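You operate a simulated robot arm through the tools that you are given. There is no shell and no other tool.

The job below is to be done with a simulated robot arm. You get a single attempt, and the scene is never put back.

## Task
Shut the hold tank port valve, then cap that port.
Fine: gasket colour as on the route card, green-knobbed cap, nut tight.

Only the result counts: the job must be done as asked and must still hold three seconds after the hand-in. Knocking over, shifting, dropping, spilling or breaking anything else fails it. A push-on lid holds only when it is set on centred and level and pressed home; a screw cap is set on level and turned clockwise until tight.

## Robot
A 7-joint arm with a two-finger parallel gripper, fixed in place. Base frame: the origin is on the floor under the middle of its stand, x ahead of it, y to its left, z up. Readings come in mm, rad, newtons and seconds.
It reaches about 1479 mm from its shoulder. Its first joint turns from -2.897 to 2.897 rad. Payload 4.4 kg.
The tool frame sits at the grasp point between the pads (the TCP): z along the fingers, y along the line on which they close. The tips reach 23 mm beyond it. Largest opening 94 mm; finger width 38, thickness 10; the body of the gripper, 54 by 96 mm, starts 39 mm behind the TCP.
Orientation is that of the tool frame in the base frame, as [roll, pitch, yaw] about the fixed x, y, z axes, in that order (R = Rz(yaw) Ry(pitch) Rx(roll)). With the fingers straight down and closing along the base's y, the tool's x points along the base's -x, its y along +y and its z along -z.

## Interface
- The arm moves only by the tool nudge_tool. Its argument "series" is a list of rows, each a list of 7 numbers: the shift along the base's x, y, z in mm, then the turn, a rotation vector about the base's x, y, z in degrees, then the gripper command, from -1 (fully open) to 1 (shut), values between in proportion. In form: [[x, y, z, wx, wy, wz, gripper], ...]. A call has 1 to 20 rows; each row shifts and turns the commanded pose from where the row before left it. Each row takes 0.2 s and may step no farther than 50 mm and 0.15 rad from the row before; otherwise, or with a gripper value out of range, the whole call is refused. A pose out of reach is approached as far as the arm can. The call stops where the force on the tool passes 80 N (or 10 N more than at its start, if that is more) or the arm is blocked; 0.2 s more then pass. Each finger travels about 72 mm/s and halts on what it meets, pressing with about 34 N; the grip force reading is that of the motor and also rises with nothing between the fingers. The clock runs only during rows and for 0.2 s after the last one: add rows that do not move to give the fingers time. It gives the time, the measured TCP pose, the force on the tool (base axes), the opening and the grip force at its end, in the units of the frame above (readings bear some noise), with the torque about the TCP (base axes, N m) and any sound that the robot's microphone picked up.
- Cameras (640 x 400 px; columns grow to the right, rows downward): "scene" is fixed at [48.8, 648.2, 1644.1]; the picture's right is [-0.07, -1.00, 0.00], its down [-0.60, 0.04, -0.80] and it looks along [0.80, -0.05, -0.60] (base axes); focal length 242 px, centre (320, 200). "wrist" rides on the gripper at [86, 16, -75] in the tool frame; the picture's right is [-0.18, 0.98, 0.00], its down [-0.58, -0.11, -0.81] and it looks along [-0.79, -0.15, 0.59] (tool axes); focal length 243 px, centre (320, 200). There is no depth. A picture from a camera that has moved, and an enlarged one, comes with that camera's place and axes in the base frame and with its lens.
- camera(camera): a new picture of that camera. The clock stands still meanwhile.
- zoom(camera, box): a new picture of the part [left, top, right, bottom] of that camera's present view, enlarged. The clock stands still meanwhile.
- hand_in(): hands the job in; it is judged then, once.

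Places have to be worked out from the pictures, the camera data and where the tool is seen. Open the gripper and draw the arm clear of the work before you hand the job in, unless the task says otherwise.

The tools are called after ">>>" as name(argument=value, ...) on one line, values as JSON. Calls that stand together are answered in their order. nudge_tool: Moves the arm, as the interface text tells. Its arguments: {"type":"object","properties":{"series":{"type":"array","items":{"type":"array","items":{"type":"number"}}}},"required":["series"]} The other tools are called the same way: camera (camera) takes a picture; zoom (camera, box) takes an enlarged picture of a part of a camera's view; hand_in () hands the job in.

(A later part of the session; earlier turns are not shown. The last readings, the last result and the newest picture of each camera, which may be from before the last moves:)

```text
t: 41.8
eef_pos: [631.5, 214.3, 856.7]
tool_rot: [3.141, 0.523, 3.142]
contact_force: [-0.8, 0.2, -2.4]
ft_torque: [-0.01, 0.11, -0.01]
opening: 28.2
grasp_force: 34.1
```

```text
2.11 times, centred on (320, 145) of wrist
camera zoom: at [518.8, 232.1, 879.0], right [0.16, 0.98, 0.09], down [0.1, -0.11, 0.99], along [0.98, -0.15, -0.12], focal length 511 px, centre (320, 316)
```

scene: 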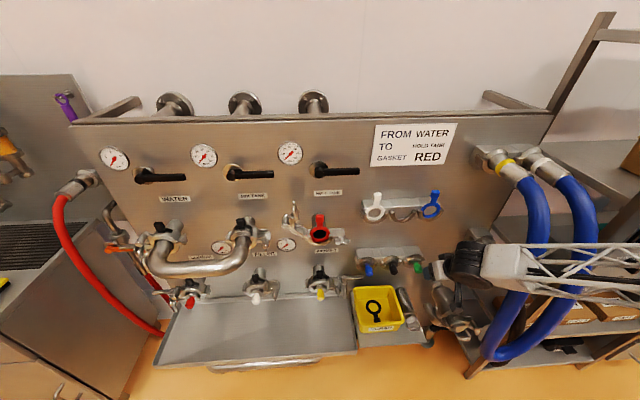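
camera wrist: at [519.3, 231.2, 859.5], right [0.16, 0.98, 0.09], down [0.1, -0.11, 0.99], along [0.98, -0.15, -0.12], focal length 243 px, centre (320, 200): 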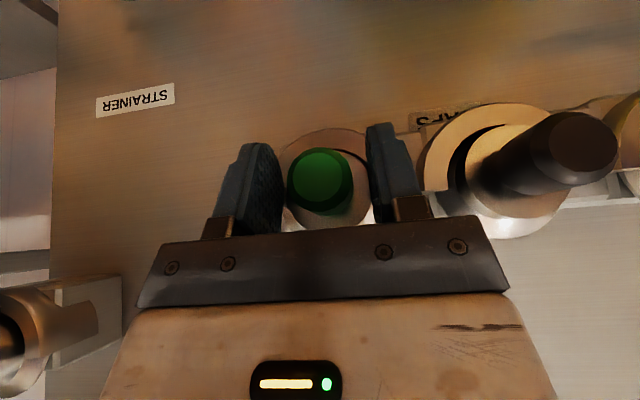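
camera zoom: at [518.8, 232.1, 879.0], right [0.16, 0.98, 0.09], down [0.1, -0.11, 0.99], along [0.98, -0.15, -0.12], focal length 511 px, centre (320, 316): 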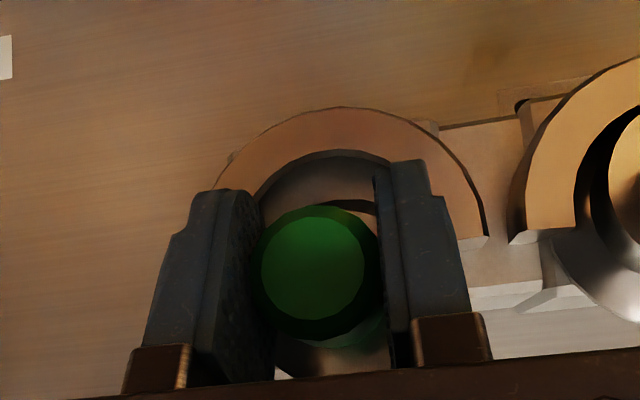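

The load is down to just the cap's weight (about 2.5 N) and the knob is centred in the pads. I'll continue lifting clear.

>>> nudge_tool(series=[[0, 0, 8, 0, 0, 0, 1], [0, 0, 10, 0, 0, 0, 1], [0, 0, 12, 0, 0, 0, 1], [0, 0, 14, 0, 0, 0, 1], [0, 0, 14, 0, 0, 0, 1]])

>>> camera(camera="wrist")

>>> zoom(camera="scene", box=[376, 220, 456, 270])

```text
t: 43.0
eef_pos: [631.4, 217.4, 913.6]
tool_rot: [-3.14, 0.523, 3.138]
contact_force: [0.2, -0.1, -2.3]
ft_torque: [-0.01, 0.07, -0.03]
opening: 28.0
grasp_force: 33.6
```

```text
taken
camera wrist: at [519.9, 232.5, 936.0], right [0.16, 0.98, 0.09], down [0.1, -0.11, 0.99], along [0.98, -0.15, -0.12], focal length 243 px, centre (320, 200)
```

wrist: 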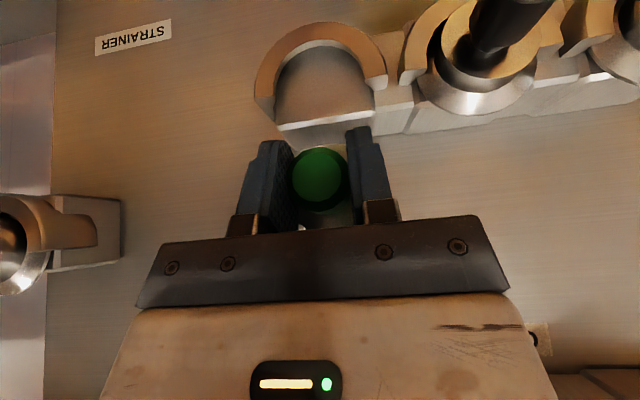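

```text
8.00 times, centred on (416, 245) of scene
camera zoom: at [48.8, 648.2, 1644.1], right [-0.07, -1.0, 0.0], down [-0.6, 0.04, -0.8], along [0.8, -0.05, -0.6], focal length 1939 px, centre (-448, -160)
```

zoom: 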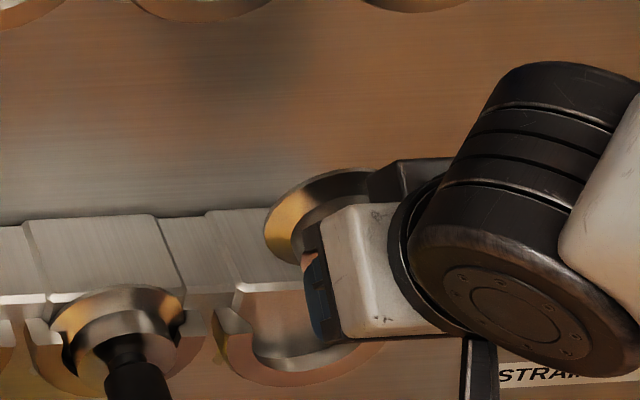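

The cap is clear and well centred. I'll back away from the panel and carry it up and across to in front of the port, staying above the wing nut.

>>> nudge_tool(series=[[-33, 0, 12, 0, 0, 0, 1], [-33, 0, 12, 0, 0, 0, 1], [0, 43.9, 19, 0, 0, 0, 1], [0, 43.9, 19, 0, 0, 0, 1], [0, 43.9, 19, 0, 0, 0, 1], [0, 43.9, 19, 0, 0, 0, 1], [0, 43.9, 19, 0, 0, 0, 1], [0, 43.9, 19, 0, 0, 0, 1], [0, 43.9, 19, 0, 0, 0, 1], [0, 43.9, 19, 0, 0, 0, 1], [0, 43.9, 19, 0, 0, 0, 1]])

>>> camera(camera="wrist")

>>> zoom(camera="scene", box=[280, 190, 376, 250])

```text
t: 45.4
eef_pos: [562.9, 608.7, 1110.2]
tool_rot: [-3.141, 0.524, 3.14]
contact_force: [-0.3, -0.3, -2.5]
ft_torque: [-0.03, 0.06, 0.01]
opening: 28.4
grasp_force: 34.0
```

```text
taken
camera wrist: at [451.2, 626.0, 1131.6], right [0.16, 0.98, 0.09], down [0.1, -0.11, 0.99], along [0.98, -0.15, -0.12], focal length 243 px, centre (320, 200)
```

wrist: 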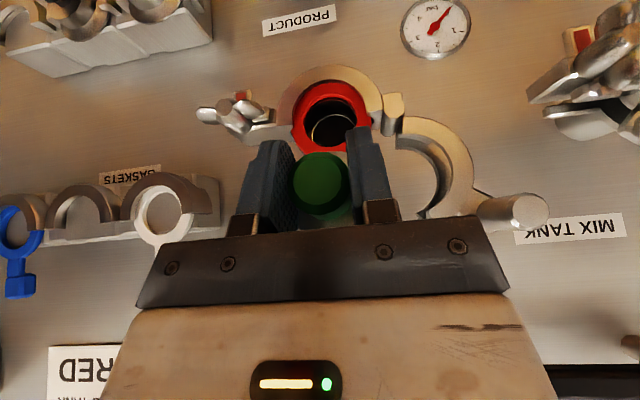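

```text
6.67 times, centred on (328, 220) of scene
camera zoom: at [48.8, 648.2, 1644.1], right [-0.07, -1.0, 0.0], down [-0.6, 0.04, -0.8], along [0.8, -0.05, -0.6], focal length 1616 px, centre (267, 67)
```

zoom: 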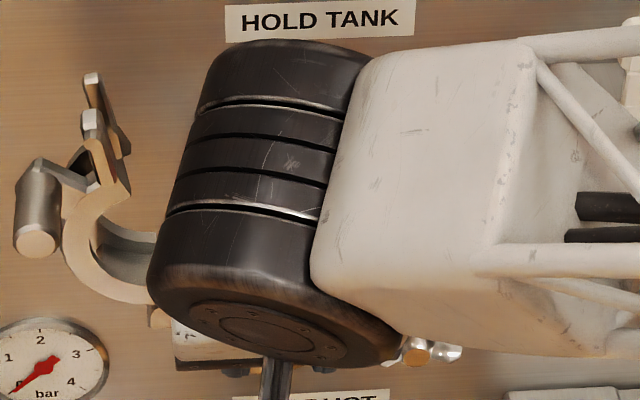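

The scene camera is blocked by the arm here, but the wrist camera looks straight at the port. I'll zoom in to relate the cap to the port.

>>> zoom(camera="wrist", box=[180, 50, 500, 250])

>>> zoom(camera="wrist", box=[270, 50, 398, 130])

>>> zoom(camera="wrist", box=[180, 80, 308, 160])

```text
2.00 times, centred on (340, 150) of wrist
camera zoom: at [451.2, 626.0, 1131.6], right [0.16, 0.98, 0.09], down [0.1, -0.11, 0.99], along [0.98, -0.15, -0.12], focal length 485 px, centre (280, 300)
```

zoom: 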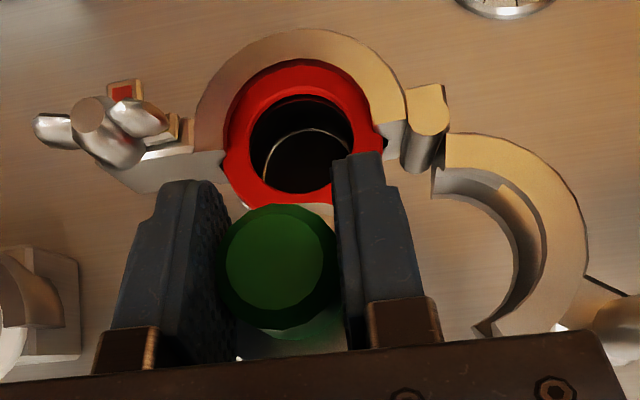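

```text
5.00 times, centred on (334, 90) of wrist
camera zoom: at [451.2, 626.0, 1131.6], right [0.16, 0.98, 0.09], down [0.1, -0.11, 0.99], along [0.98, -0.15, -0.12], focal length 1213 px, centre (250, 750)
```

zoom: 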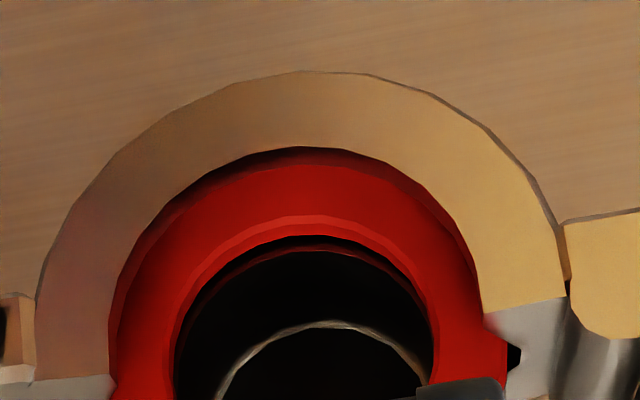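

```text
5.00 times, centred on (244, 120) of wrist
camera zoom: at [451.2, 626.0, 1131.6], right [0.16, 0.98, 0.09], down [0.1, -0.11, 0.99], along [0.98, -0.15, -0.12], focal length 1213 px, centre (700, 600)
```

zoom: 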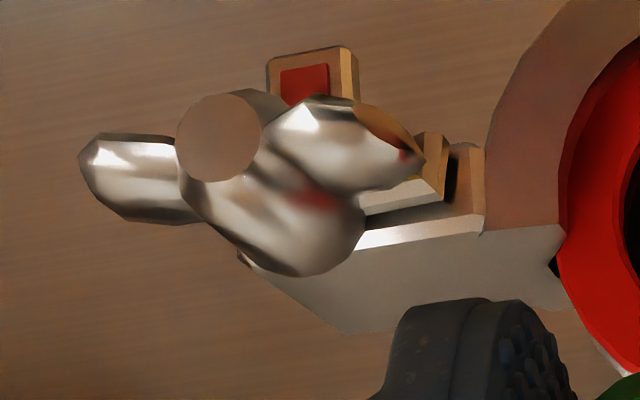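

The knob lines up with the port in y to within about 0.2 mm and sits about 69 mm above the port centre. I'll bring it down to about 22 mm above centre, staying in front of the gasket.

>>> nudge_tool(series=[[7.5, 0, -11.75, 0, 0, 0, 1], [7.5, 0, -11.75, 0, 0, 0, 1], [7.5, 0, -11.75, 0, 0, 0, 1], [7.5, 0, -11.75, 0, 0, 0, 1]])

>>> camera(camera="wrist")

>>> zoom(camera="wrist", box=[220, 90, 420, 215])

>>> camera(camera="scene")

```text
t: 46.4
eef_pos: [596.8, 609.5, 1063.1]
tool_rot: [3.141, 0.524, 3.141]
contact_force: [-0.7, 0.5, -2.3]
ft_torque: [0.01, 0.1, -0.02]
opening: 28.3
grasp_force: 34.2
```

```text
taken
camera wrist: at [483.0, 626.8, 1084.3], right [0.16, 0.98, 0.09], down [0.1, -0.11, 0.99], along [0.98, -0.15, -0.12], focal length 243 px, centre (320, 200)
```

wrist: 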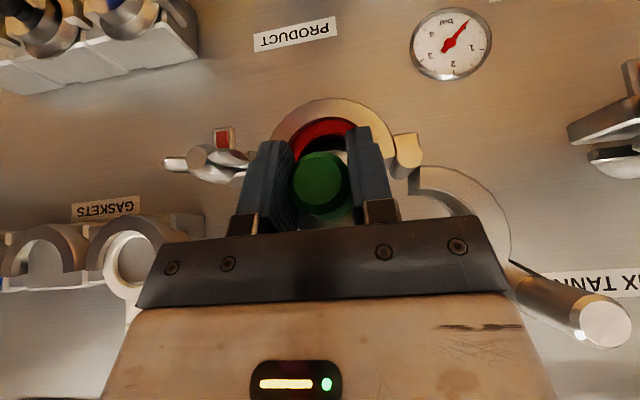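

```text
3.20 times, centred on (320, 152) of wrist
camera zoom: at [483.0, 626.8, 1084.3], right [0.16, 0.98, 0.09], down [0.1, -0.11, 0.99], along [0.98, -0.15, -0.12], focal length 776 px, centre (320, 352)
```

zoom: 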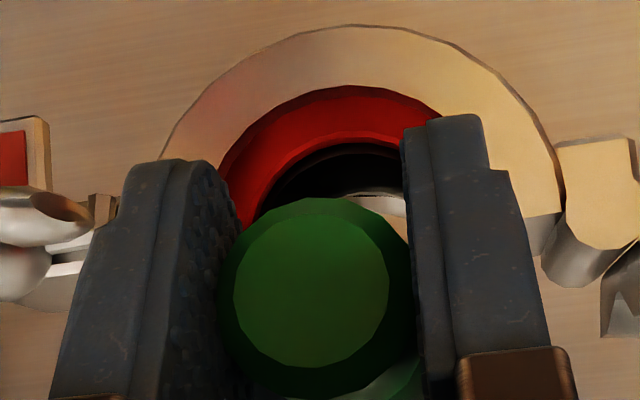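

```text
taken
```

scene: 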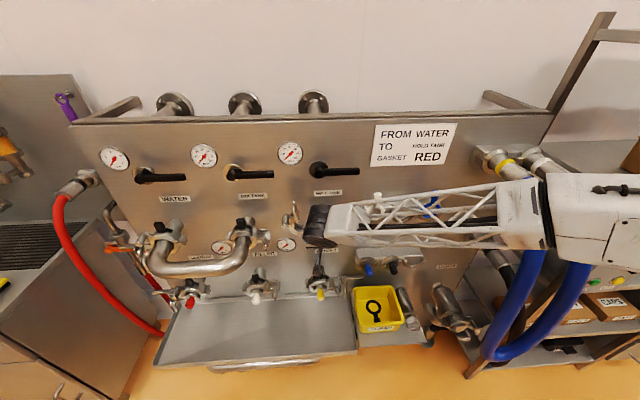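

The knob and port are well aligned at about 22 mm above centre. I'll drop a little more and creep forward until the cap flange touches the gasket.

>>> nudge_tool(series=[[3, 0, -4, 0, 0, 0, 1], [3, 0, 0, 0, 0, 0, 1]])

>>> nudge_tool(series=[[1.5, 0, 0, 0, 0, 0, 1]])

>>> nudge_tool(series=[[1.5, 0, 0, 0, 0, 0, 1]])

>>> nudge_tool(series=[[1.2, 0, 0, 0, 0, 0, 1]])

```text
t: 47.0
eef_pos: [599.7, 610.2, 1058.9]
tool_rot: [3.141, 0.524, 3.141]
contact_force: [-21.9, 3.7, 4.8]
ft_torque: [0.06, 0.29, 0.13]
opening: 27.9
grasp_force: 34.2
```

```text
t: 47.4
eef_pos: [601.5, 609.9, 1058.6]
tool_rot: [-3.14, 0.524, 3.14]
contact_force: [-33.1, 2.6, 6.7]
ft_torque: [0.03, 0.42, 0.09]
opening: 28.3
grasp_force: 33.9
```

```text
t: 47.8
eef_pos: [602.5, 610.3, 1058.8]
tool_rot: [3.142, 0.523, -3.14]
contact_force: [-60.8, 4.6, 7.1]
ft_torque: [0.12, 1.28, 0.19]
opening: 28.2
grasp_force: 34.3
```

```text
t: 48.2
eef_pos: [602.4, 609.3, 1057.8]
tool_rot: [-3.141, 0.522, -3.14]
contact_force: [-31.9, -3.7, 9.6]
ft_torque: [-0.1, 0.36, -0.19]
opening: 28.3
grasp_force: 34.3
stopped in row 1: the force on the tool passed its limit at 86 N (the readings are from after the stop); the commanded pose is now the measured one
```

The flange met the gasket sooner than I expected, and that last step pushed too hard: the call stopped at 86 N. I'll back off to light contact and inspect before going on.

>>> nudge_tool(series=[[-2, 0, 0, 0, 0, 0, 1]])

>>> zoom(camera="wrist", box=[220, 90, 420, 215])

>>> camera(camera="wrist")

```text
t: 48.6
eef_pos: [601.0, 609.6, 1057.4]
tool_rot: [-3.14, 0.522, -3.141]
contact_force: [-7.9, 3.8, 1.9]
ft_torque: [0.13, 0.1, 0.2]
opening: 28.3
grasp_force: 33.5
```

```text
3.20 times, centred on (320, 152) of wrist
camera zoom: at [489.9, 626.7, 1079.3], right [0.16, 0.98, 0.09], down [0.1, -0.11, 0.99], along [0.98, -0.15, -0.12], focal length 776 px, centre (320, 352)
```

zoom: 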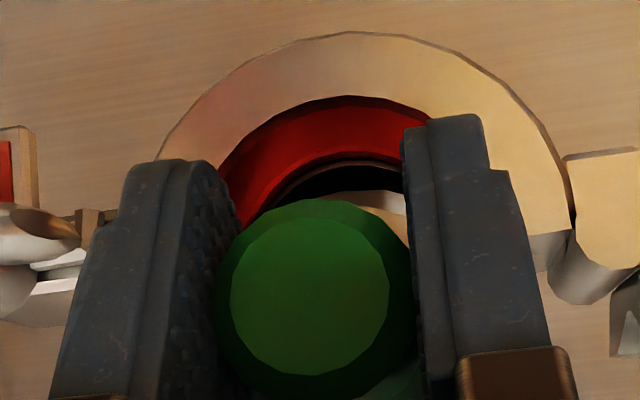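

```text
taken
camera wrist: at [489.9, 626.7, 1079.3], right [0.16, 0.98, 0.09], down [0.1, -0.11, 0.99], along [0.98, -0.15, -0.12], focal length 243 px, centre (320, 200)
```

wrist: 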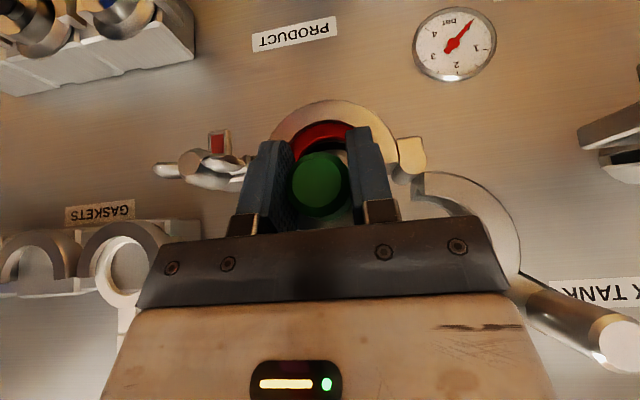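

Contact is now light at −8 N. I'll ease off slightly and lower in small steps, letting the flange slide down between the gasket and the front lip.

>>> nudge_tool(series=[[-0.7, 0, -2, 0, 0, 0, 1]])

>>> nudge_tool(series=[[0, 0, -2, 0, 0, 0, 1]])

```text
t: 49.0
eef_pos: [601.9, 610.3, 1055.5]
tool_rot: [-3.139, 0.521, 3.142]
contact_force: [-0.4, 0.0, -2.4]
ft_torque: [-0.01, 0.08, -0.04]
opening: 28.1
grasp_force: 33.9
```

```text
t: 49.4
eef_pos: [599.7, 610.7, 1052.5]
tool_rot: [-3.14, 0.521, -3.141]
contact_force: [-0.8, -0.2, -1.5]
ft_torque: [0.01, 0.07, 0.0]
opening: 27.7
grasp_force: 33.7
```

There's no side load now, so I'll continue down.

>>> nudge_tool(series=[[0, 0, -2, 0, 0, 0, 1]])

>>> nudge_tool(series=[[0, 0, -2, 0, 0, 0, 1]])

>>> zoom(camera="wrist", box=[220, 90, 420, 215])

```text
t: 49.8
eef_pos: [601.9, 610.2, 1050.3]
tool_rot: [-3.139, 0.522, 3.141]
contact_force: [-0.2, 0.5, -2.0]
ft_torque: [0.01, 0.03, 0.0]
opening: 28.3
grasp_force: 34.6
```

```text
t: 50.2
eef_pos: [601.2, 610.5, 1050.1]
tool_rot: [-3.139, 0.523, -3.14]
contact_force: [0.2, 0.4, -2.7]
ft_torque: [-0.03, 0.07, 0.03]
opening: 28.2
grasp_force: 34.3
```

```text
3.20 times, centred on (320, 152) of wrist
camera zoom: at [489.4, 627.3, 1071.2], right [0.16, 0.98, 0.09], down [0.1, -0.11, 0.99], along [0.98, -0.15, -0.12], focal length 776 px, centre (320, 352)
```

zoom: 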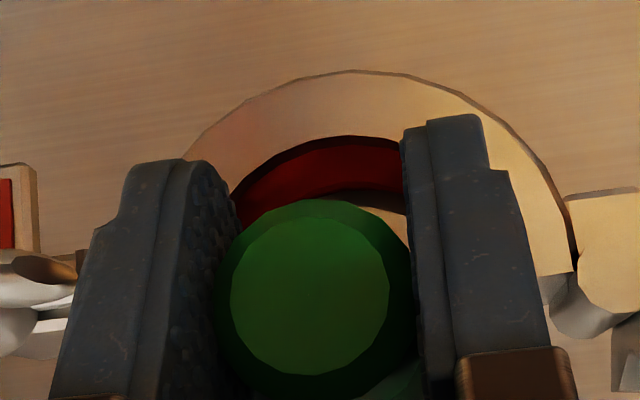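

The cap is sliding down in front of the gasket without contact. I'll keep going down.

>>> nudge_tool(series=[[0, 0, -2, 0, 0, 0, 1]])

>>> nudge_tool(series=[[0, 0, -2, 0, 0, 0, 1]])

>>> nudge_tool(series=[[0, 0, -1.5, 0, 0, 0, 1]])

>>> zoom(camera="wrist", box=[220, 90, 420, 215])

```text
t: 50.6
eef_pos: [600.0, 610.0, 1047.9]
tool_rot: [-3.14, 0.52, -3.141]
contact_force: [0.7, -0.8, -3.0]
ft_torque: [-0.01, 0.06, 0.01]
opening: 27.9
grasp_force: 34.2
```

```text
t: 51.0
eef_pos: [600.8, 609.3, 1045.2]
tool_rot: [3.141, 0.521, -3.14]
contact_force: [-0.1, 0.2, -1.8]
ft_torque: [0.01, 0.08, 0.05]
opening: 28.0
grasp_force: 33.8
```

```text
t: 51.4
eef_pos: [601.1, 610.0, 1043.6]
tool_rot: [3.141, 0.523, -3.141]
contact_force: [1.8, -1.6, -1.0]
ft_torque: [-0.03, 0.03, -0.06]
opening: 28.1
grasp_force: 33.8
```

```text
3.20 times, centred on (320, 152) of wrist
camera zoom: at [489.0, 627.2, 1065.9], right [0.16, 0.98, 0.09], down [0.1, -0.11, 0.99], along [0.98, -0.15, -0.12], focal length 776 px, centre (320, 352)
```

zoom: 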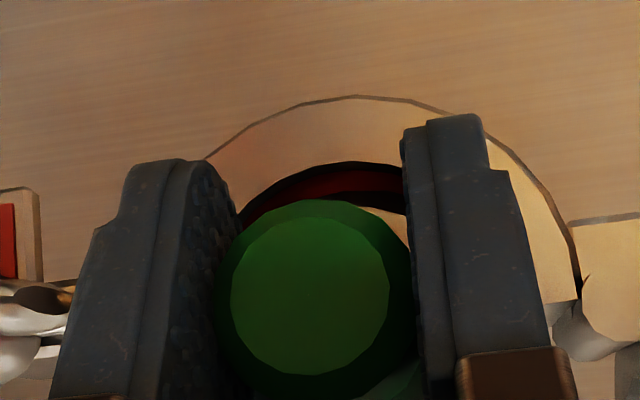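

About 5 mm is left before the flange bottoms out. I'll continue in 1–1.5 mm steps.

>>> nudge_tool(series=[[0, 0, -1.5, 0, 0, 0, 1]])

>>> nudge_tool(series=[[0, 0, -1.2, 0, 0, 0, 1]])

>>> zoom(camera="wrist", box=[220, 90, 420, 215])

```text
t: 51.8
eef_pos: [601.8, 609.0, 1042.8]
tool_rot: [-3.14, 0.523, 3.141]
contact_force: [4.9, -3.3, 1.3]
ft_torque: [0.03, -0.05, -0.26]
opening: 28.3
grasp_force: 34.1
```

```text
t: 52.2
eef_pos: [600.7, 610.9, 1041.1]
tool_rot: [-3.141, 0.521, -3.141]
contact_force: [5.3, -0.9, 0.6]
ft_torque: [0.07, -0.02, -0.19]
opening: 28.2
grasp_force: 33.8
```

```text
3.20 times, centred on (320, 152) of wrist
camera zoom: at [489.3, 627.0, 1063.3], right [0.16, 0.98, 0.09], down [0.1, -0.11, 0.99], along [0.98, -0.15, -0.12], focal length 776 px, centre (320, 352)
```

zoom: 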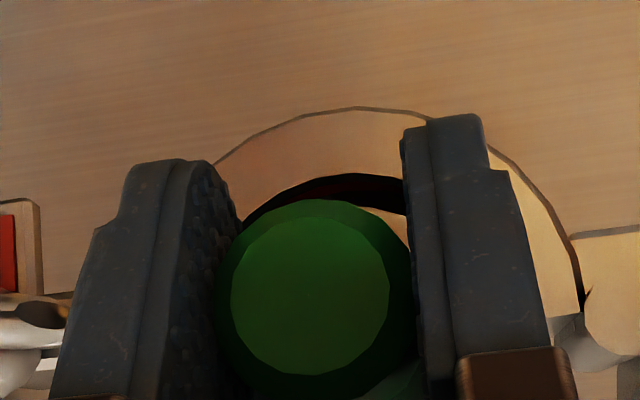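

The lip is starting to wedge the flange toward the gasket (+5 N in x), as it should. I'll trim x by +0.5 and y by −0.3 and continue down.

>>> nudge_tool(series=[[0.5, -0.3, -1.2, 0, 0, 0, 1]])

>>> nudge_tool(series=[[0, 0, -1.2, 0, 0, 0, 1]])

>>> nudge_tool(series=[[0, 0, -1, 0, 0, 0, 1]])

>>> zoom(camera="wrist", box=[220, 90, 420, 215])

```text
t: 52.6
eef_pos: [600.6, 610.2, 1040.2]
tool_rot: [-3.139, 0.521, 3.141]
contact_force: [0.0, 0.4, -2.7]
ft_torque: [0.01, 0.05, -0.01]
opening: 28.3
grasp_force: 34.1
```

```text
t: 53.0
eef_pos: [602.1, 609.7, 1039.9]
tool_rot: [3.141, 0.521, -3.141]
contact_force: [-5.9, -0.8, 1.6]
ft_torque: [-0.01, 0.02, -0.07]
opening: 28.2
grasp_force: 33.8
```

```text
t: 53.4
eef_pos: [601.2, 609.3, 1038.4]
tool_rot: [-3.141, 0.521, 3.141]
contact_force: [-6.9, 1.6, 2.1]
ft_torque: [-0.01, 0.0, 0.07]
opening: 28.5
grasp_force: 34.1
```

```text
3.20 times, centred on (320, 152) of wrist
camera zoom: at [489.7, 626.7, 1060.2], right [0.16, 0.98, 0.09], down [0.1, -0.11, 0.99], along [0.98, -0.15, -0.12], focal length 776 px, centre (320, 352)
```

zoom: 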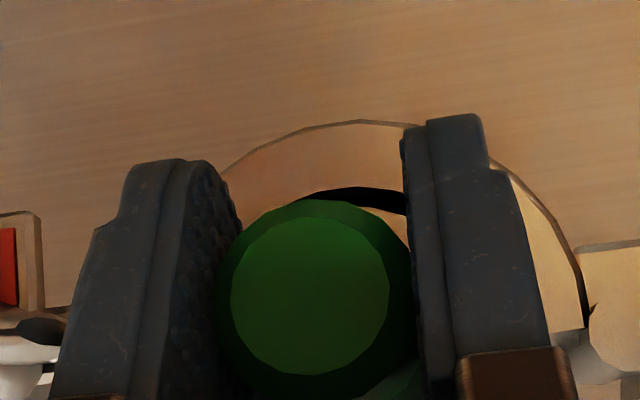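

It's nearly seated. I'll keep easing down until I feel firm support.

>>> nudge_tool(series=[[-0.3, 0, -1, 0, 0, 0, 1]])

>>> nudge_tool(series=[[0, 0, -1, 0, 0, 0, 1]])

>>> zoom(camera="wrist", box=[220, 90, 420, 215])

```text
t: 53.8
eef_pos: [600.4, 609.5, 1037.4]
tool_rot: [3.141, 0.521, -3.141]
contact_force: [0.7, 2.3, 6.0]
ft_torque: [-0.06, -0.11, 0.23]
opening: 28.0
grasp_force: 33.7
```

```text
t: 54.2
eef_pos: [602.5, 609.5, 1036.5]
tool_rot: [-3.141, 0.522, 3.141]
contact_force: [9.3, 6.1, 9.4]
ft_torque: [-0.02, -0.22, 0.44]
opening: 28.7
grasp_force: 34.1
```

```text
3.20 times, centred on (320, 152) of wrist
camera zoom: at [489.6, 626.5, 1058.8], right [0.16, 0.98, 0.09], down [0.1, -0.11, 0.99], along [0.98, -0.15, -0.12], focal length 776 px, centre (320, 352)
```

zoom: 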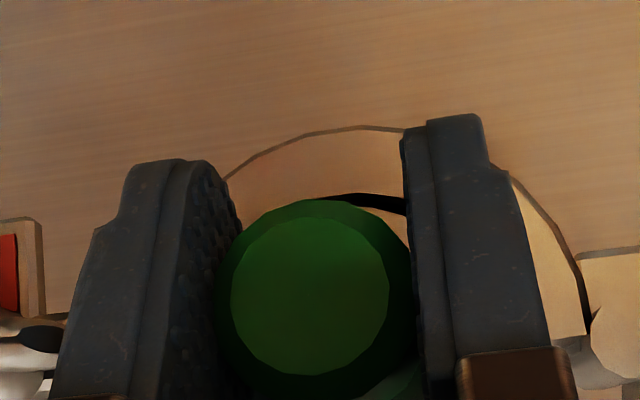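

Side loads are building slightly. I'll trim x by +0.5 and y by +0.3, then settle it.

>>> nudge_tool(series=[[0.5, 0.4, 0, 0, 0, 0, 1]])

>>> nudge_tool(series=[[0, 0, -1, 0, 0, 0, 1]])

>>> nudge_tool(series=[[0, 0, -1, 0, 0, 0, 1]])

>>> zoom(camera="wrist", box=[220, 90, 420, 215])

```text
t: 54.6
eef_pos: [601.3, 609.8, 1035.5]
tool_rot: [-3.14, 0.523, 3.14]
contact_force: [3.0, 3.1, 6.1]
ft_torque: [-0.04, -0.12, 0.24]
opening: 28.3
grasp_force: 34.2
```

```text
t: 55.0
eef_pos: [600.2, 609.8, 1035.1]
tool_rot: [-3.141, 0.522, -3.141]
contact_force: [-5.1, -4.2, 11.4]
ft_torque: [-0.06, -0.36, -0.26]
opening: 28.2
grasp_force: 33.7
```

```text
t: 55.4
eef_pos: [602.3, 610.1, 1035.5]
tool_rot: [-3.141, 0.522, -3.141]
contact_force: [-9.3, -7.9, 17.5]
ft_torque: [-0.09, -0.63, -0.33]
opening: 28.3
grasp_force: 34.2
```

```text
3.20 times, centred on (320, 152) of wrist
camera zoom: at [489.7, 626.8, 1056.8], right [0.16, 0.98, 0.09], down [0.1, -0.11, 0.99], along [0.98, -0.15, -0.12], focal length 776 px, centre (320, 352)
```

zoom: 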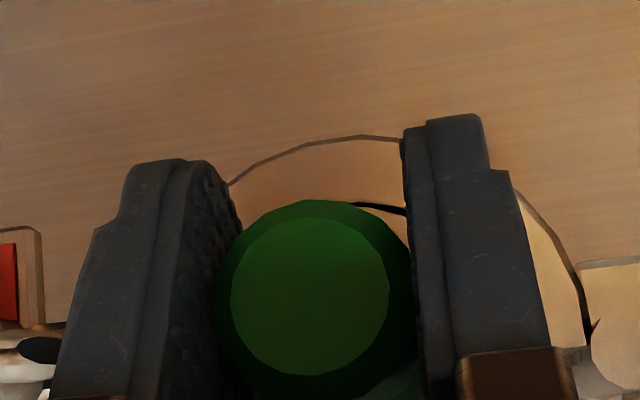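

The vertical force is 17 N at the bottom of the flange, so the cap is resting in the cradle. I'll unload slightly, release, and back away to inspect.

>>> nudge_tool(series=[[0, -0.3, 1.5, 0, 0, 0, 1]])

>>> nudge_tool(series=[[0, 0, 0, 0, 0, 0, 0.2], [0, 0, 0, 0, 0, 0, 0.0], [0, 0, 0, 0, 0, 0, 0.0]])

>>> zoom(camera="wrist", box=[220, 90, 420, 215])

```text
t: 55.8
eef_pos: [601.6, 609.0, 1034.6]
tool_rot: [-3.14, 0.521, -3.14]
contact_force: [3.5, 9.5, 3.4]
ft_torque: [0.09, 0.01, 0.38]
opening: 28.5
grasp_force: 33.7
```

```text
t: 56.6
eef_pos: [602.5, 609.6, 1036.7]
tool_rot: [-3.14, 0.521, -3.141]
contact_force: [1.1, 0.0, 0.4]
ft_torque: [-0.01, -0.01, -0.02]
opening: 47.0
grasp_force: 0.0
```

```text
3.20 times, centred on (320, 152) of wrist
camera zoom: at [489.7, 626.2, 1057.6], right [0.16, 0.98, 0.09], down [0.1, -0.11, 0.99], along [0.98, -0.15, -0.12], focal length 776 px, centre (320, 352)
```

zoom: 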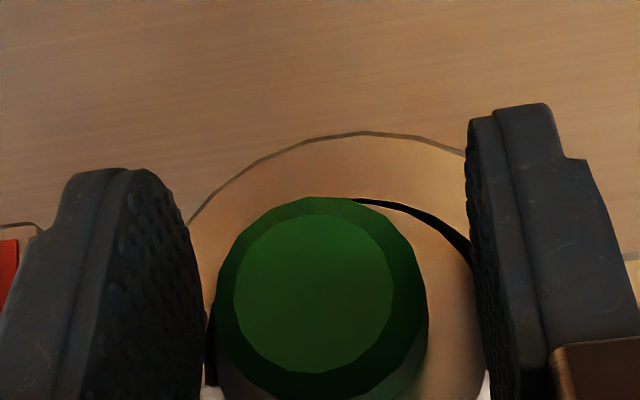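

The cap stayed in place on release. I'll retreat along the tool axis and inspect from the scene camera too.

>>> nudge_tool(series=[[-8, 0, 14, 0, 0, 0, 0.0], [-15, 0, 26, 0, 0, 0, 0.0], [-22, 0, 35, 0, 0, 0, 0.0], [-30, -20, 30, 0, 0, 0, 0.0], [-20, -40, 10, 0, 0, 0, 0.0], [0, -45, 0, 0, 0, 0, 0.0]])

>>> camera(camera="wrist")

>>> zoom(camera="scene", box=[280, 195, 360, 245])

>>> zoom(camera="wrist", box=[330, 40, 490, 140])

```text
t: 58.0
eef_pos: [506.8, 503.6, 1148.5]
tool_rot: [-3.139, 0.522, 3.14]
contact_force: [0.3, -0.3, 0.4]
ft_torque: [0.03, 0.02, -0.02]
opening: 47.3
grasp_force: 0.1
```

```text
taken
camera wrist: at [394.8, 520.1, 1170.9], right [0.16, 0.98, 0.09], down [0.1, -0.11, 0.99], along [0.98, -0.15, -0.12], focal length 243 px, centre (320, 200)
```

wrist: 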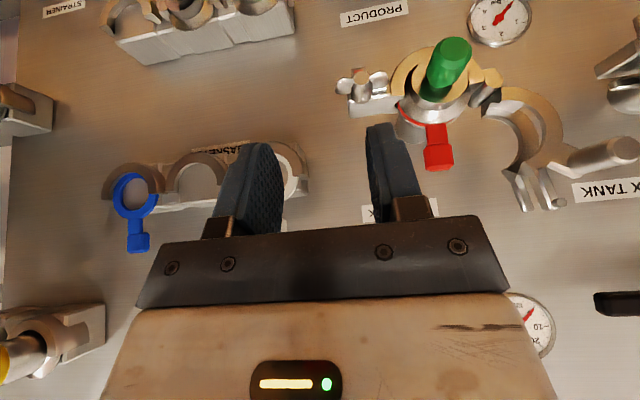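

```text
8.00 times, centred on (320, 220) of scene
camera zoom: at [48.8, 648.2, 1644.1], right [-0.07, -1.0, 0.0], down [-0.6, 0.04, -0.8], along [0.8, -0.05, -0.6], focal length 1939 px, centre (320, 40)
```

zoom: 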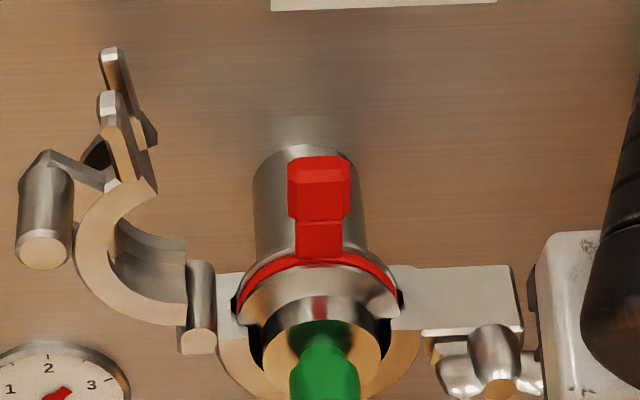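

```text
4.00 times, centred on (410, 90) of wrist
camera zoom: at [394.8, 520.1, 1170.9], right [0.16, 0.98, 0.09], down [0.1, -0.11, 0.99], along [0.98, -0.15, -0.12], focal length 970 px, centre (-40, 640)
```

zoom: 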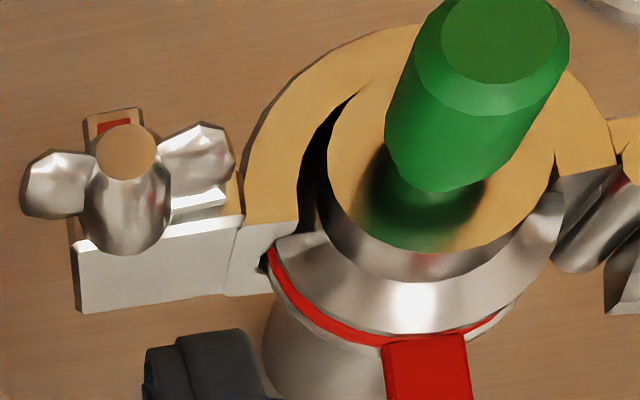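

The green cap sits in front of the red gasket in the cradle. Next is the clamp's open half. Its post runs from about (598, 716, 1135) back to x ≈ 644, about 108 mm from the hinge at (663, 1040). I'll move to a pre-grasp above the post.

>>> nudge_tool(series=[[12, 42.5, 11, 0, 0, 0, 0.15], [12, 42.5, 11, 0, 0, 0, 0.15], [12, 42.5, 11, 0, 0, 0, 0.15], [12, 42.5, 11, 0, 0, 0, 0.15], [12, 42.5, 11, 0, 0, 0, 0.15]])

>>> camera(camera="wrist")

>>> zoom(camera="wrist", box=[220, 20, 420, 145])

>>> zoom(camera="scene", box=[264, 180, 360, 240])

```text
t: 59.2
eef_pos: [566.6, 717.2, 1205.6]
tool_rot: [-3.141, 0.522, 3.141]
contact_force: [0.7, 0.2, 0.8]
ft_torque: [-0.01, 0.01, 0.03]
opening: 39.8
grasp_force: 0.0
```

```text
taken
camera wrist: at [454.8, 734.5, 1228.1], right [0.16, 0.98, 0.09], down [0.1, -0.11, 0.99], along [0.98, -0.15, -0.12], focal length 243 px, centre (320, 200)
```

wrist: 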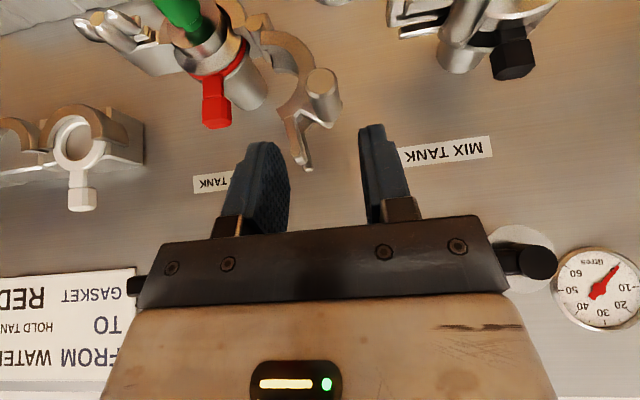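

```text
3.20 times, centred on (320, 82) of wrist
camera zoom: at [454.8, 734.5, 1228.1], right [0.16, 0.98, 0.09], down [0.1, -0.11, 0.99], along [0.98, -0.15, -0.12], focal length 776 px, centre (320, 576)
```

zoom: 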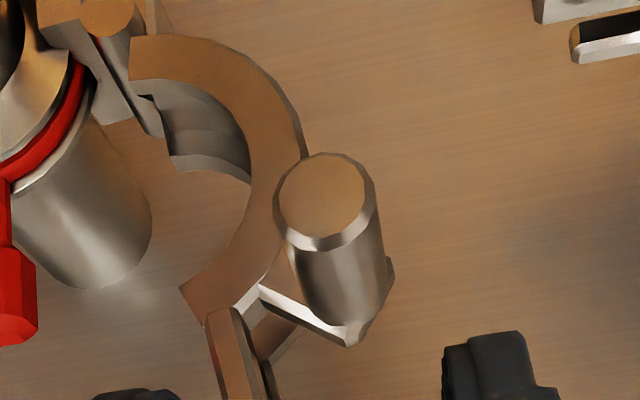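

```text
6.67 times, centred on (312, 210) of scene
camera zoom: at [48.8, 648.2, 1644.1], right [-0.07, -1.0, 0.0], down [-0.6, 0.04, -0.8], along [0.8, -0.05, -0.6], focal length 1616 px, centre (373, 133)
```

zoom: 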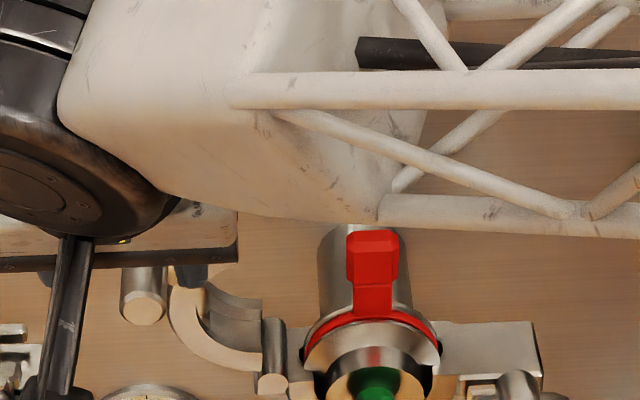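

The post end is at about (599, 719, 1135). I'll move in along the tool axis to straddle it.

>>> nudge_tool(series=[[9.8, 0.25, -17.7, 0, 0, 0, 0.15], [9.8, 0.25, -17.7, 0, 0, 0, 0.15], [9.8, 0.25, -17.7, 0, 0, 0, 0.15], [9.8, 0.25, -17.7, 0, 0, 0, 0.15]])

>>> camera(camera="wrist")

>>> zoom(camera="scene", box=[264, 180, 360, 240])

```text
t: 60.2
eef_pos: [606.7, 718.6, 1135.3]
tool_rot: [3.142, 0.521, -3.141]
contact_force: [-0.2, 0.4, 1.1]
ft_torque: [-0.01, 0.01, -0.01]
opening: 39.8
grasp_force: 0.1
```

```text
taken
camera wrist: at [493.7, 734.6, 1156.9], right [0.16, 0.98, 0.09], down [0.1, -0.11, 0.99], along [0.98, -0.15, -0.12], focal length 243 px, centre (320, 200)
```

wrist: 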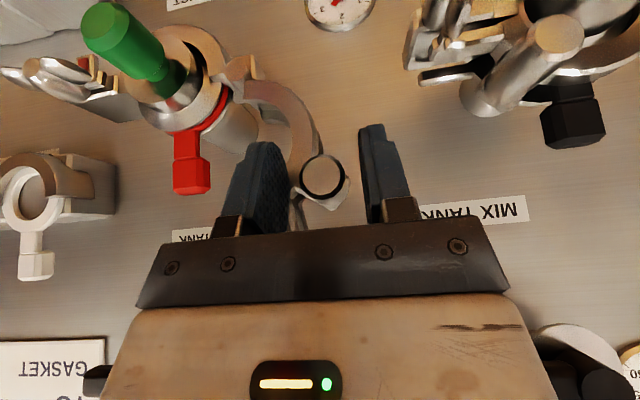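

```text
6.67 times, centred on (312, 210) of scene
camera zoom: at [48.8, 648.2, 1644.1], right [-0.07, -1.0, 0.0], down [-0.6, 0.04, -0.8], along [0.8, -0.05, -0.6], focal length 1616 px, centre (373, 133)
```

zoom: 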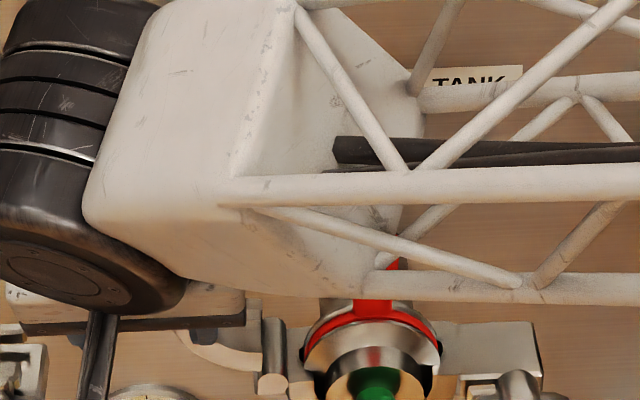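

The post lies between the pads, clear of the fork. I'll close on it gently.

>>> nudge_tool(series=[[0, 0, 0, 0, 0, 0, 1], [0, 0, 0, 0, 0, 0, 1]])

>>> zoom(camera="wrist", box=[60, 0, 380, 200])

```text
t: 60.8
eef_pos: [606.5, 717.8, 1135.0]
tool_rot: [3.141, 0.521, -3.141]
contact_force: [2.9, 4.6, 1.8]
ft_torque: [0.21, -0.05, -0.53]
opening: 21.4
grasp_force: 44.6
```

```text
2.00 times, centred on (220, 100) of wrist
camera zoom: at [493.8, 734.7, 1156.7], right [0.16, 0.98, 0.09], down [0.1, -0.11, 0.99], along [0.98, -0.15, -0.12], focal length 485 px, centre (520, 400)
```

zoom: 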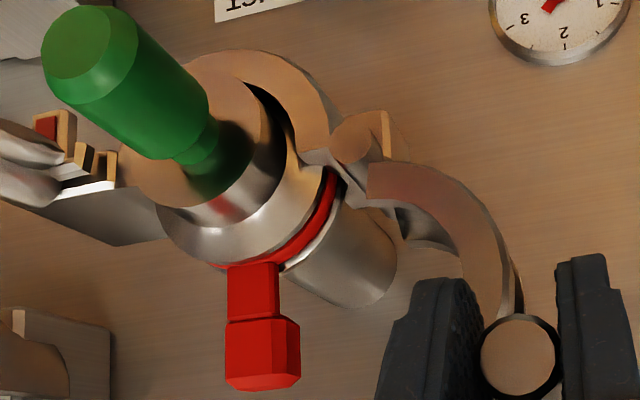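

The post is held at 21 mm. I'll swing the half over along a 109 mm arc about the hinge, first up to vertical.

>>> nudge_tool(series=[[0, -8.5, 4.3, 0, 0, 0, 1], [0, -8.8, 3.8, 0, 0, 0, 1], [0, -9.1, 2.9, 0, 0, 0, 1], [0, -9.3, 2.0, 0, 0, 0, 1], [0, -9.4, 1.2, 0, 0, 0, 1], [0, -9.6, 0.5, 0, 0, 0, 1]])

>>> camera(camera="wrist")

>>> zoom(camera="wrist", box=[60, 0, 380, 200])

```text
t: 62.2
eef_pos: [606.8, 663.2, 1147.8]
tool_rot: [-3.14, 0.523, 3.141]
contact_force: [-11.8, 4.7, 4.4]
ft_torque: [0.53, 0.32, -0.53]
opening: 21.4
grasp_force: 45.0
```

```text
taken
camera wrist: at [494.2, 680.5, 1171.1], right [0.16, 0.98, 0.09], down [0.1, -0.11, 0.99], along [0.98, -0.15, -0.12], focal length 243 px, centre (320, 200)
```

wrist: 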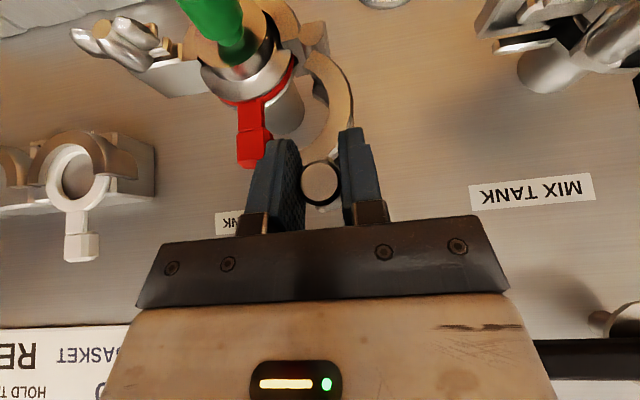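

```text
2.00 times, centred on (220, 100) of wrist
camera zoom: at [494.2, 680.5, 1171.1], right [0.16, 0.98, 0.09], down [0.1, -0.11, 0.99], along [0.98, -0.15, -0.12], focal length 485 px, centre (520, 400)
```

zoom: 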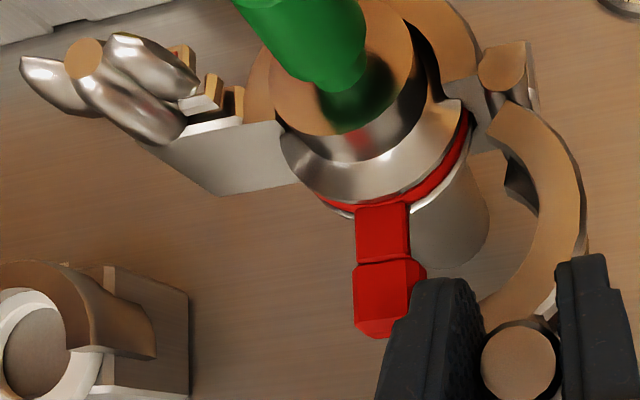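

The half is swinging smoothly. I'll continue over the top toward 60°.

>>> nudge_tool(series=[[0, -9.6, -0.5, 0, 0, 0, 1], [0, -9.4, -1.2, 0, 0, 0, 1], [0, -9.3, -2.0, 0, 0, 0, 1], [0, -9.1, -2.9, 0, 0, 0, 1]])

>>> zoom(camera="wrist", box=[120, 0, 440, 200])

>>> nudge_tool(series=[[0, -8.8, -3.8, 0, 0, 0, 1], [0, -8.5, -4.3, 0, 0, 0, 1]])

>>> zoom(camera="wrist", box=[120, 0, 440, 200])

```text
t: 63.2
eef_pos: [605.0, 627.2, 1141.4]
tool_rot: [-3.14, 0.52, 3.141]
contact_force: [15.4, 0.6, -1.9]
ft_torque: [0.0, 0.44, 0.08]
opening: 21.2
grasp_force: 45.4
```

```text
2.00 times, centred on (280, 100) of wrist
camera zoom: at [494.3, 642.8, 1164.5], right [0.16, 0.98, 0.09], down [0.1, -0.11, 0.99], along [0.98, -0.15, -0.12], focal length 485 px, centre (400, 400)
```

zoom: 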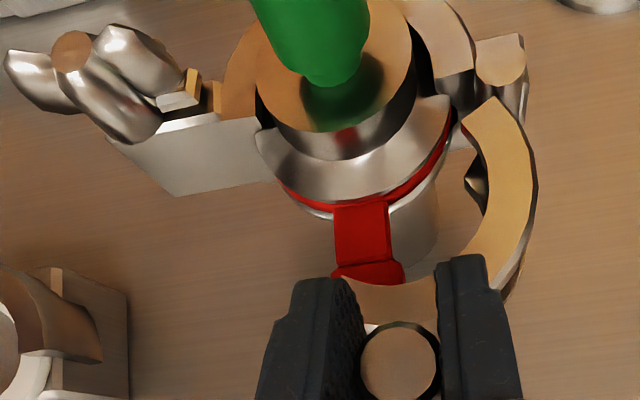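

```text
t: 63.8
eef_pos: [606.0, 610.1, 1133.8]
tool_rot: [-3.141, 0.522, -3.141]
contact_force: [-1.7, 2.5, 2.6]
ft_torque: [0.53, 0.14, -0.45]
opening: 21.7
grasp_force: 44.7
```

```text
2.00 times, centred on (280, 100) of wrist
camera zoom: at [493.7, 626.3, 1156.8], right [0.16, 0.98, 0.09], down [0.1, -0.11, 0.99], along [0.98, -0.15, -0.12], focal length 485 px, centre (400, 400)
```

zoom: 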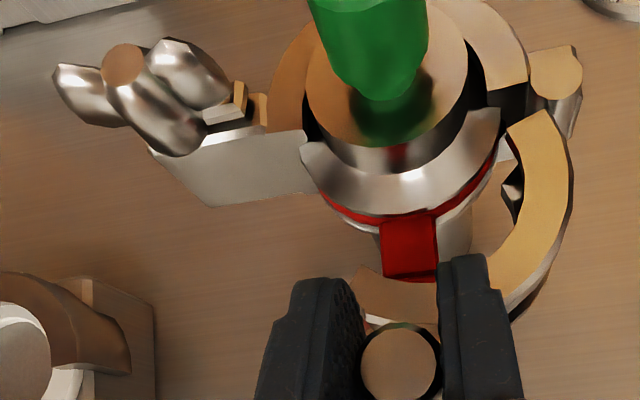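

The tab is passing behind the clamp's front plate as intended. I'll continue closing to about 40°.

>>> nudge_tool(series=[[0, -8.1, -5.1, 0, 0, 0, 1], [0, -7.5, -5.8, 0, 0, 0, 1]])

>>> nudge_tool(series=[[0, -7.1, -6.4, 0, 0, 0, 1], [0, -6.4, -7.1, 0, 0, 0, 1]])

>>> zoom(camera="wrist", box=[160, 0, 480, 200])

```text
t: 64.4
eef_pos: [605.8, 593.4, 1123.4]
tool_rot: [-3.141, 0.522, 3.141]
contact_force: [-7.3, 4.1, -2.2]
ft_torque: [0.21, 0.41, -0.37]
opening: 21.4
grasp_force: 45.0
```

```text
t: 65.0
eef_pos: [607.2, 580.0, 1110.8]
tool_rot: [-3.139, 0.522, -3.142]
contact_force: [-2.6, 2.3, 0.1]
ft_torque: [0.31, 0.22, -0.02]
opening: 21.3
grasp_force: 44.3
```

```text
2.00 times, centred on (320, 100) of wrist
camera zoom: at [494.2, 596.1, 1132.9], right [0.16, 0.98, 0.09], down [0.1, -0.11, 0.99], along [0.98, -0.15, -0.12], focal length 485 px, centre (320, 400)
```

zoom: 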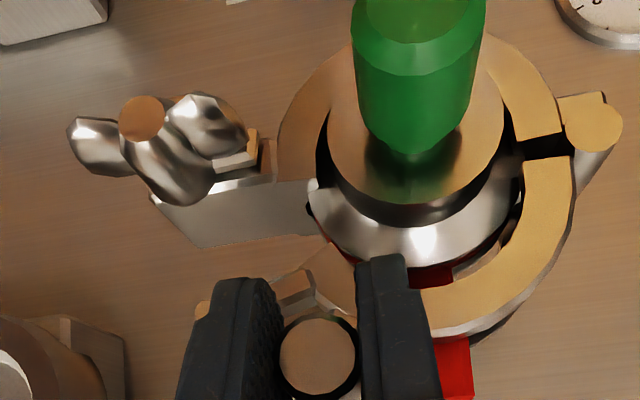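

The fork is nearing the wing nut with low forces. I'll keep closing in small steps until it stops.

>>> nudge_tool(series=[[0, -5.8, -7.5, 0, 0, 0, 1]])

>>> nudge_tool(series=[[0, -2.7, -4, 0, 0, 0, 1]])

>>> zoom(camera="wrist", box=[160, 0, 480, 200])

```text
t: 65.4
eef_pos: [605.8, 573.3, 1104.1]
tool_rot: [-3.141, 0.522, -3.141]
contact_force: [5.1, 6.2, 1.4]
ft_torque: [0.6, -0.15, -0.12]
opening: 21.2
grasp_force: 45.4
```

```text
t: 65.8
eef_pos: [606.5, 571.2, 1100.5]
tool_rot: [-3.141, 0.521, 3.14]
contact_force: [8.9, 1.5, 2.7]
ft_torque: [0.45, -0.06, 0.23]
opening: 21.4
grasp_force: 44.9
```

```text
2.00 times, centred on (320, 100) of wrist
camera zoom: at [494.1, 587.9, 1121.4], right [0.16, 0.98, 0.09], down [0.1, -0.11, 0.99], along [0.98, -0.15, -0.12], focal length 485 px, centre (320, 400)
```

zoom: 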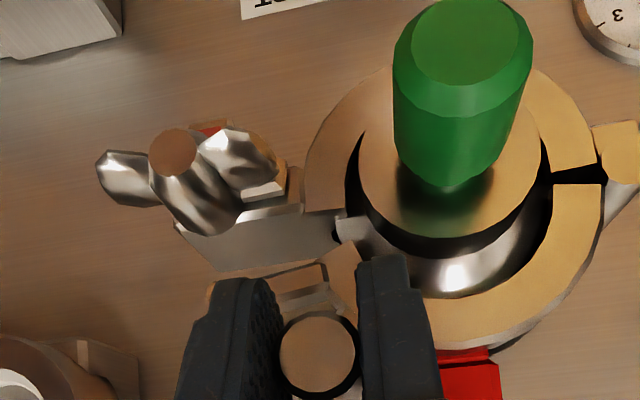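

A few degrees remain. I'll continue stepping down.

>>> nudge_tool(series=[[0, -2.5, -4.1, 0, 0, 0, 1]])

>>> nudge_tool(series=[[0, -2.2, -4.2, 0, 0, 0, 1]])

>>> zoom(camera="wrist", box=[160, 0, 480, 200])

```text
t: 66.2
eef_pos: [605.4, 569.4, 1094.1]
tool_rot: [-3.139, 0.521, 3.141]
contact_force: [11.3, -3.2, 3.3]
ft_torque: [0.3, -0.2, 0.49]
opening: 21.5
grasp_force: 45.0
```

```text
t: 66.6
eef_pos: [605.8, 567.4, 1089.0]
tool_rot: [3.14, 0.523, -3.14]
contact_force: [12.9, -0.7, 1.3]
ft_torque: [0.28, 0.11, 0.48]
opening: 21.5
grasp_force: 44.3
```

```text
2.00 times, centred on (320, 100) of wrist
camera zoom: at [493.9, 583.3, 1112.3], right [0.16, 0.98, 0.09], down [0.1, -0.11, 0.99], along [0.98, -0.15, -0.12], focal length 485 px, centre (320, 400)
```

zoom: 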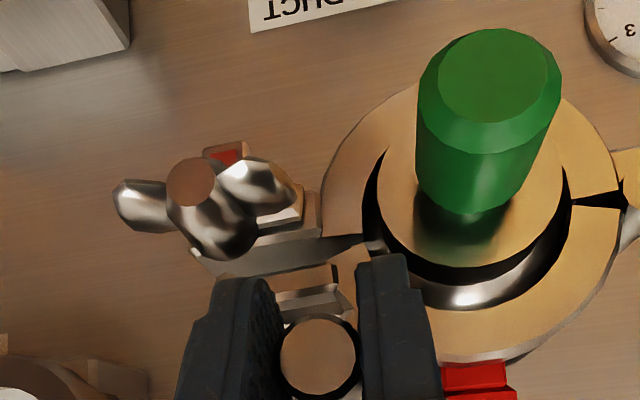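

Almost closed. I'll continue until the halves meet.

>>> nudge_tool(series=[[0, -1.5, -3, 0, 0, 0, 1]])

>>> nudge_tool(series=[[0, -1.2, -2.5, 0, 0, 0, 1]])

>>> zoom(camera="wrist", box=[160, 0, 480, 200])

```text
t: 67.0
eef_pos: [606.5, 565.4, 1087.6]
tool_rot: [3.141, 0.522, -3.14]
contact_force: [10.9, 1.4, 0.8]
ft_torque: [0.3, -0.11, 0.42]
opening: 21.6
grasp_force: 44.9
```

```text
t: 67.4
eef_pos: [606.1, 563.9, 1087.0]
tool_rot: [3.14, 0.52, -3.141]
contact_force: [6.9, 12.8, 8.2]
ft_torque: [0.15, 0.99, -0.45]
opening: 21.7
grasp_force: 44.5
```

```text
2.00 times, centred on (320, 100) of wrist
camera zoom: at [493.7, 581.6, 1108.3], right [0.16, 0.98, 0.09], down [0.1, -0.11, 0.99], along [0.98, -0.15, -0.12], focal length 485 px, centre (320, 400)
```

zoom: 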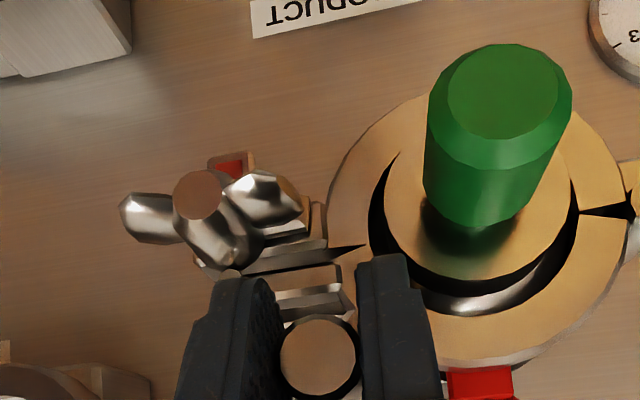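

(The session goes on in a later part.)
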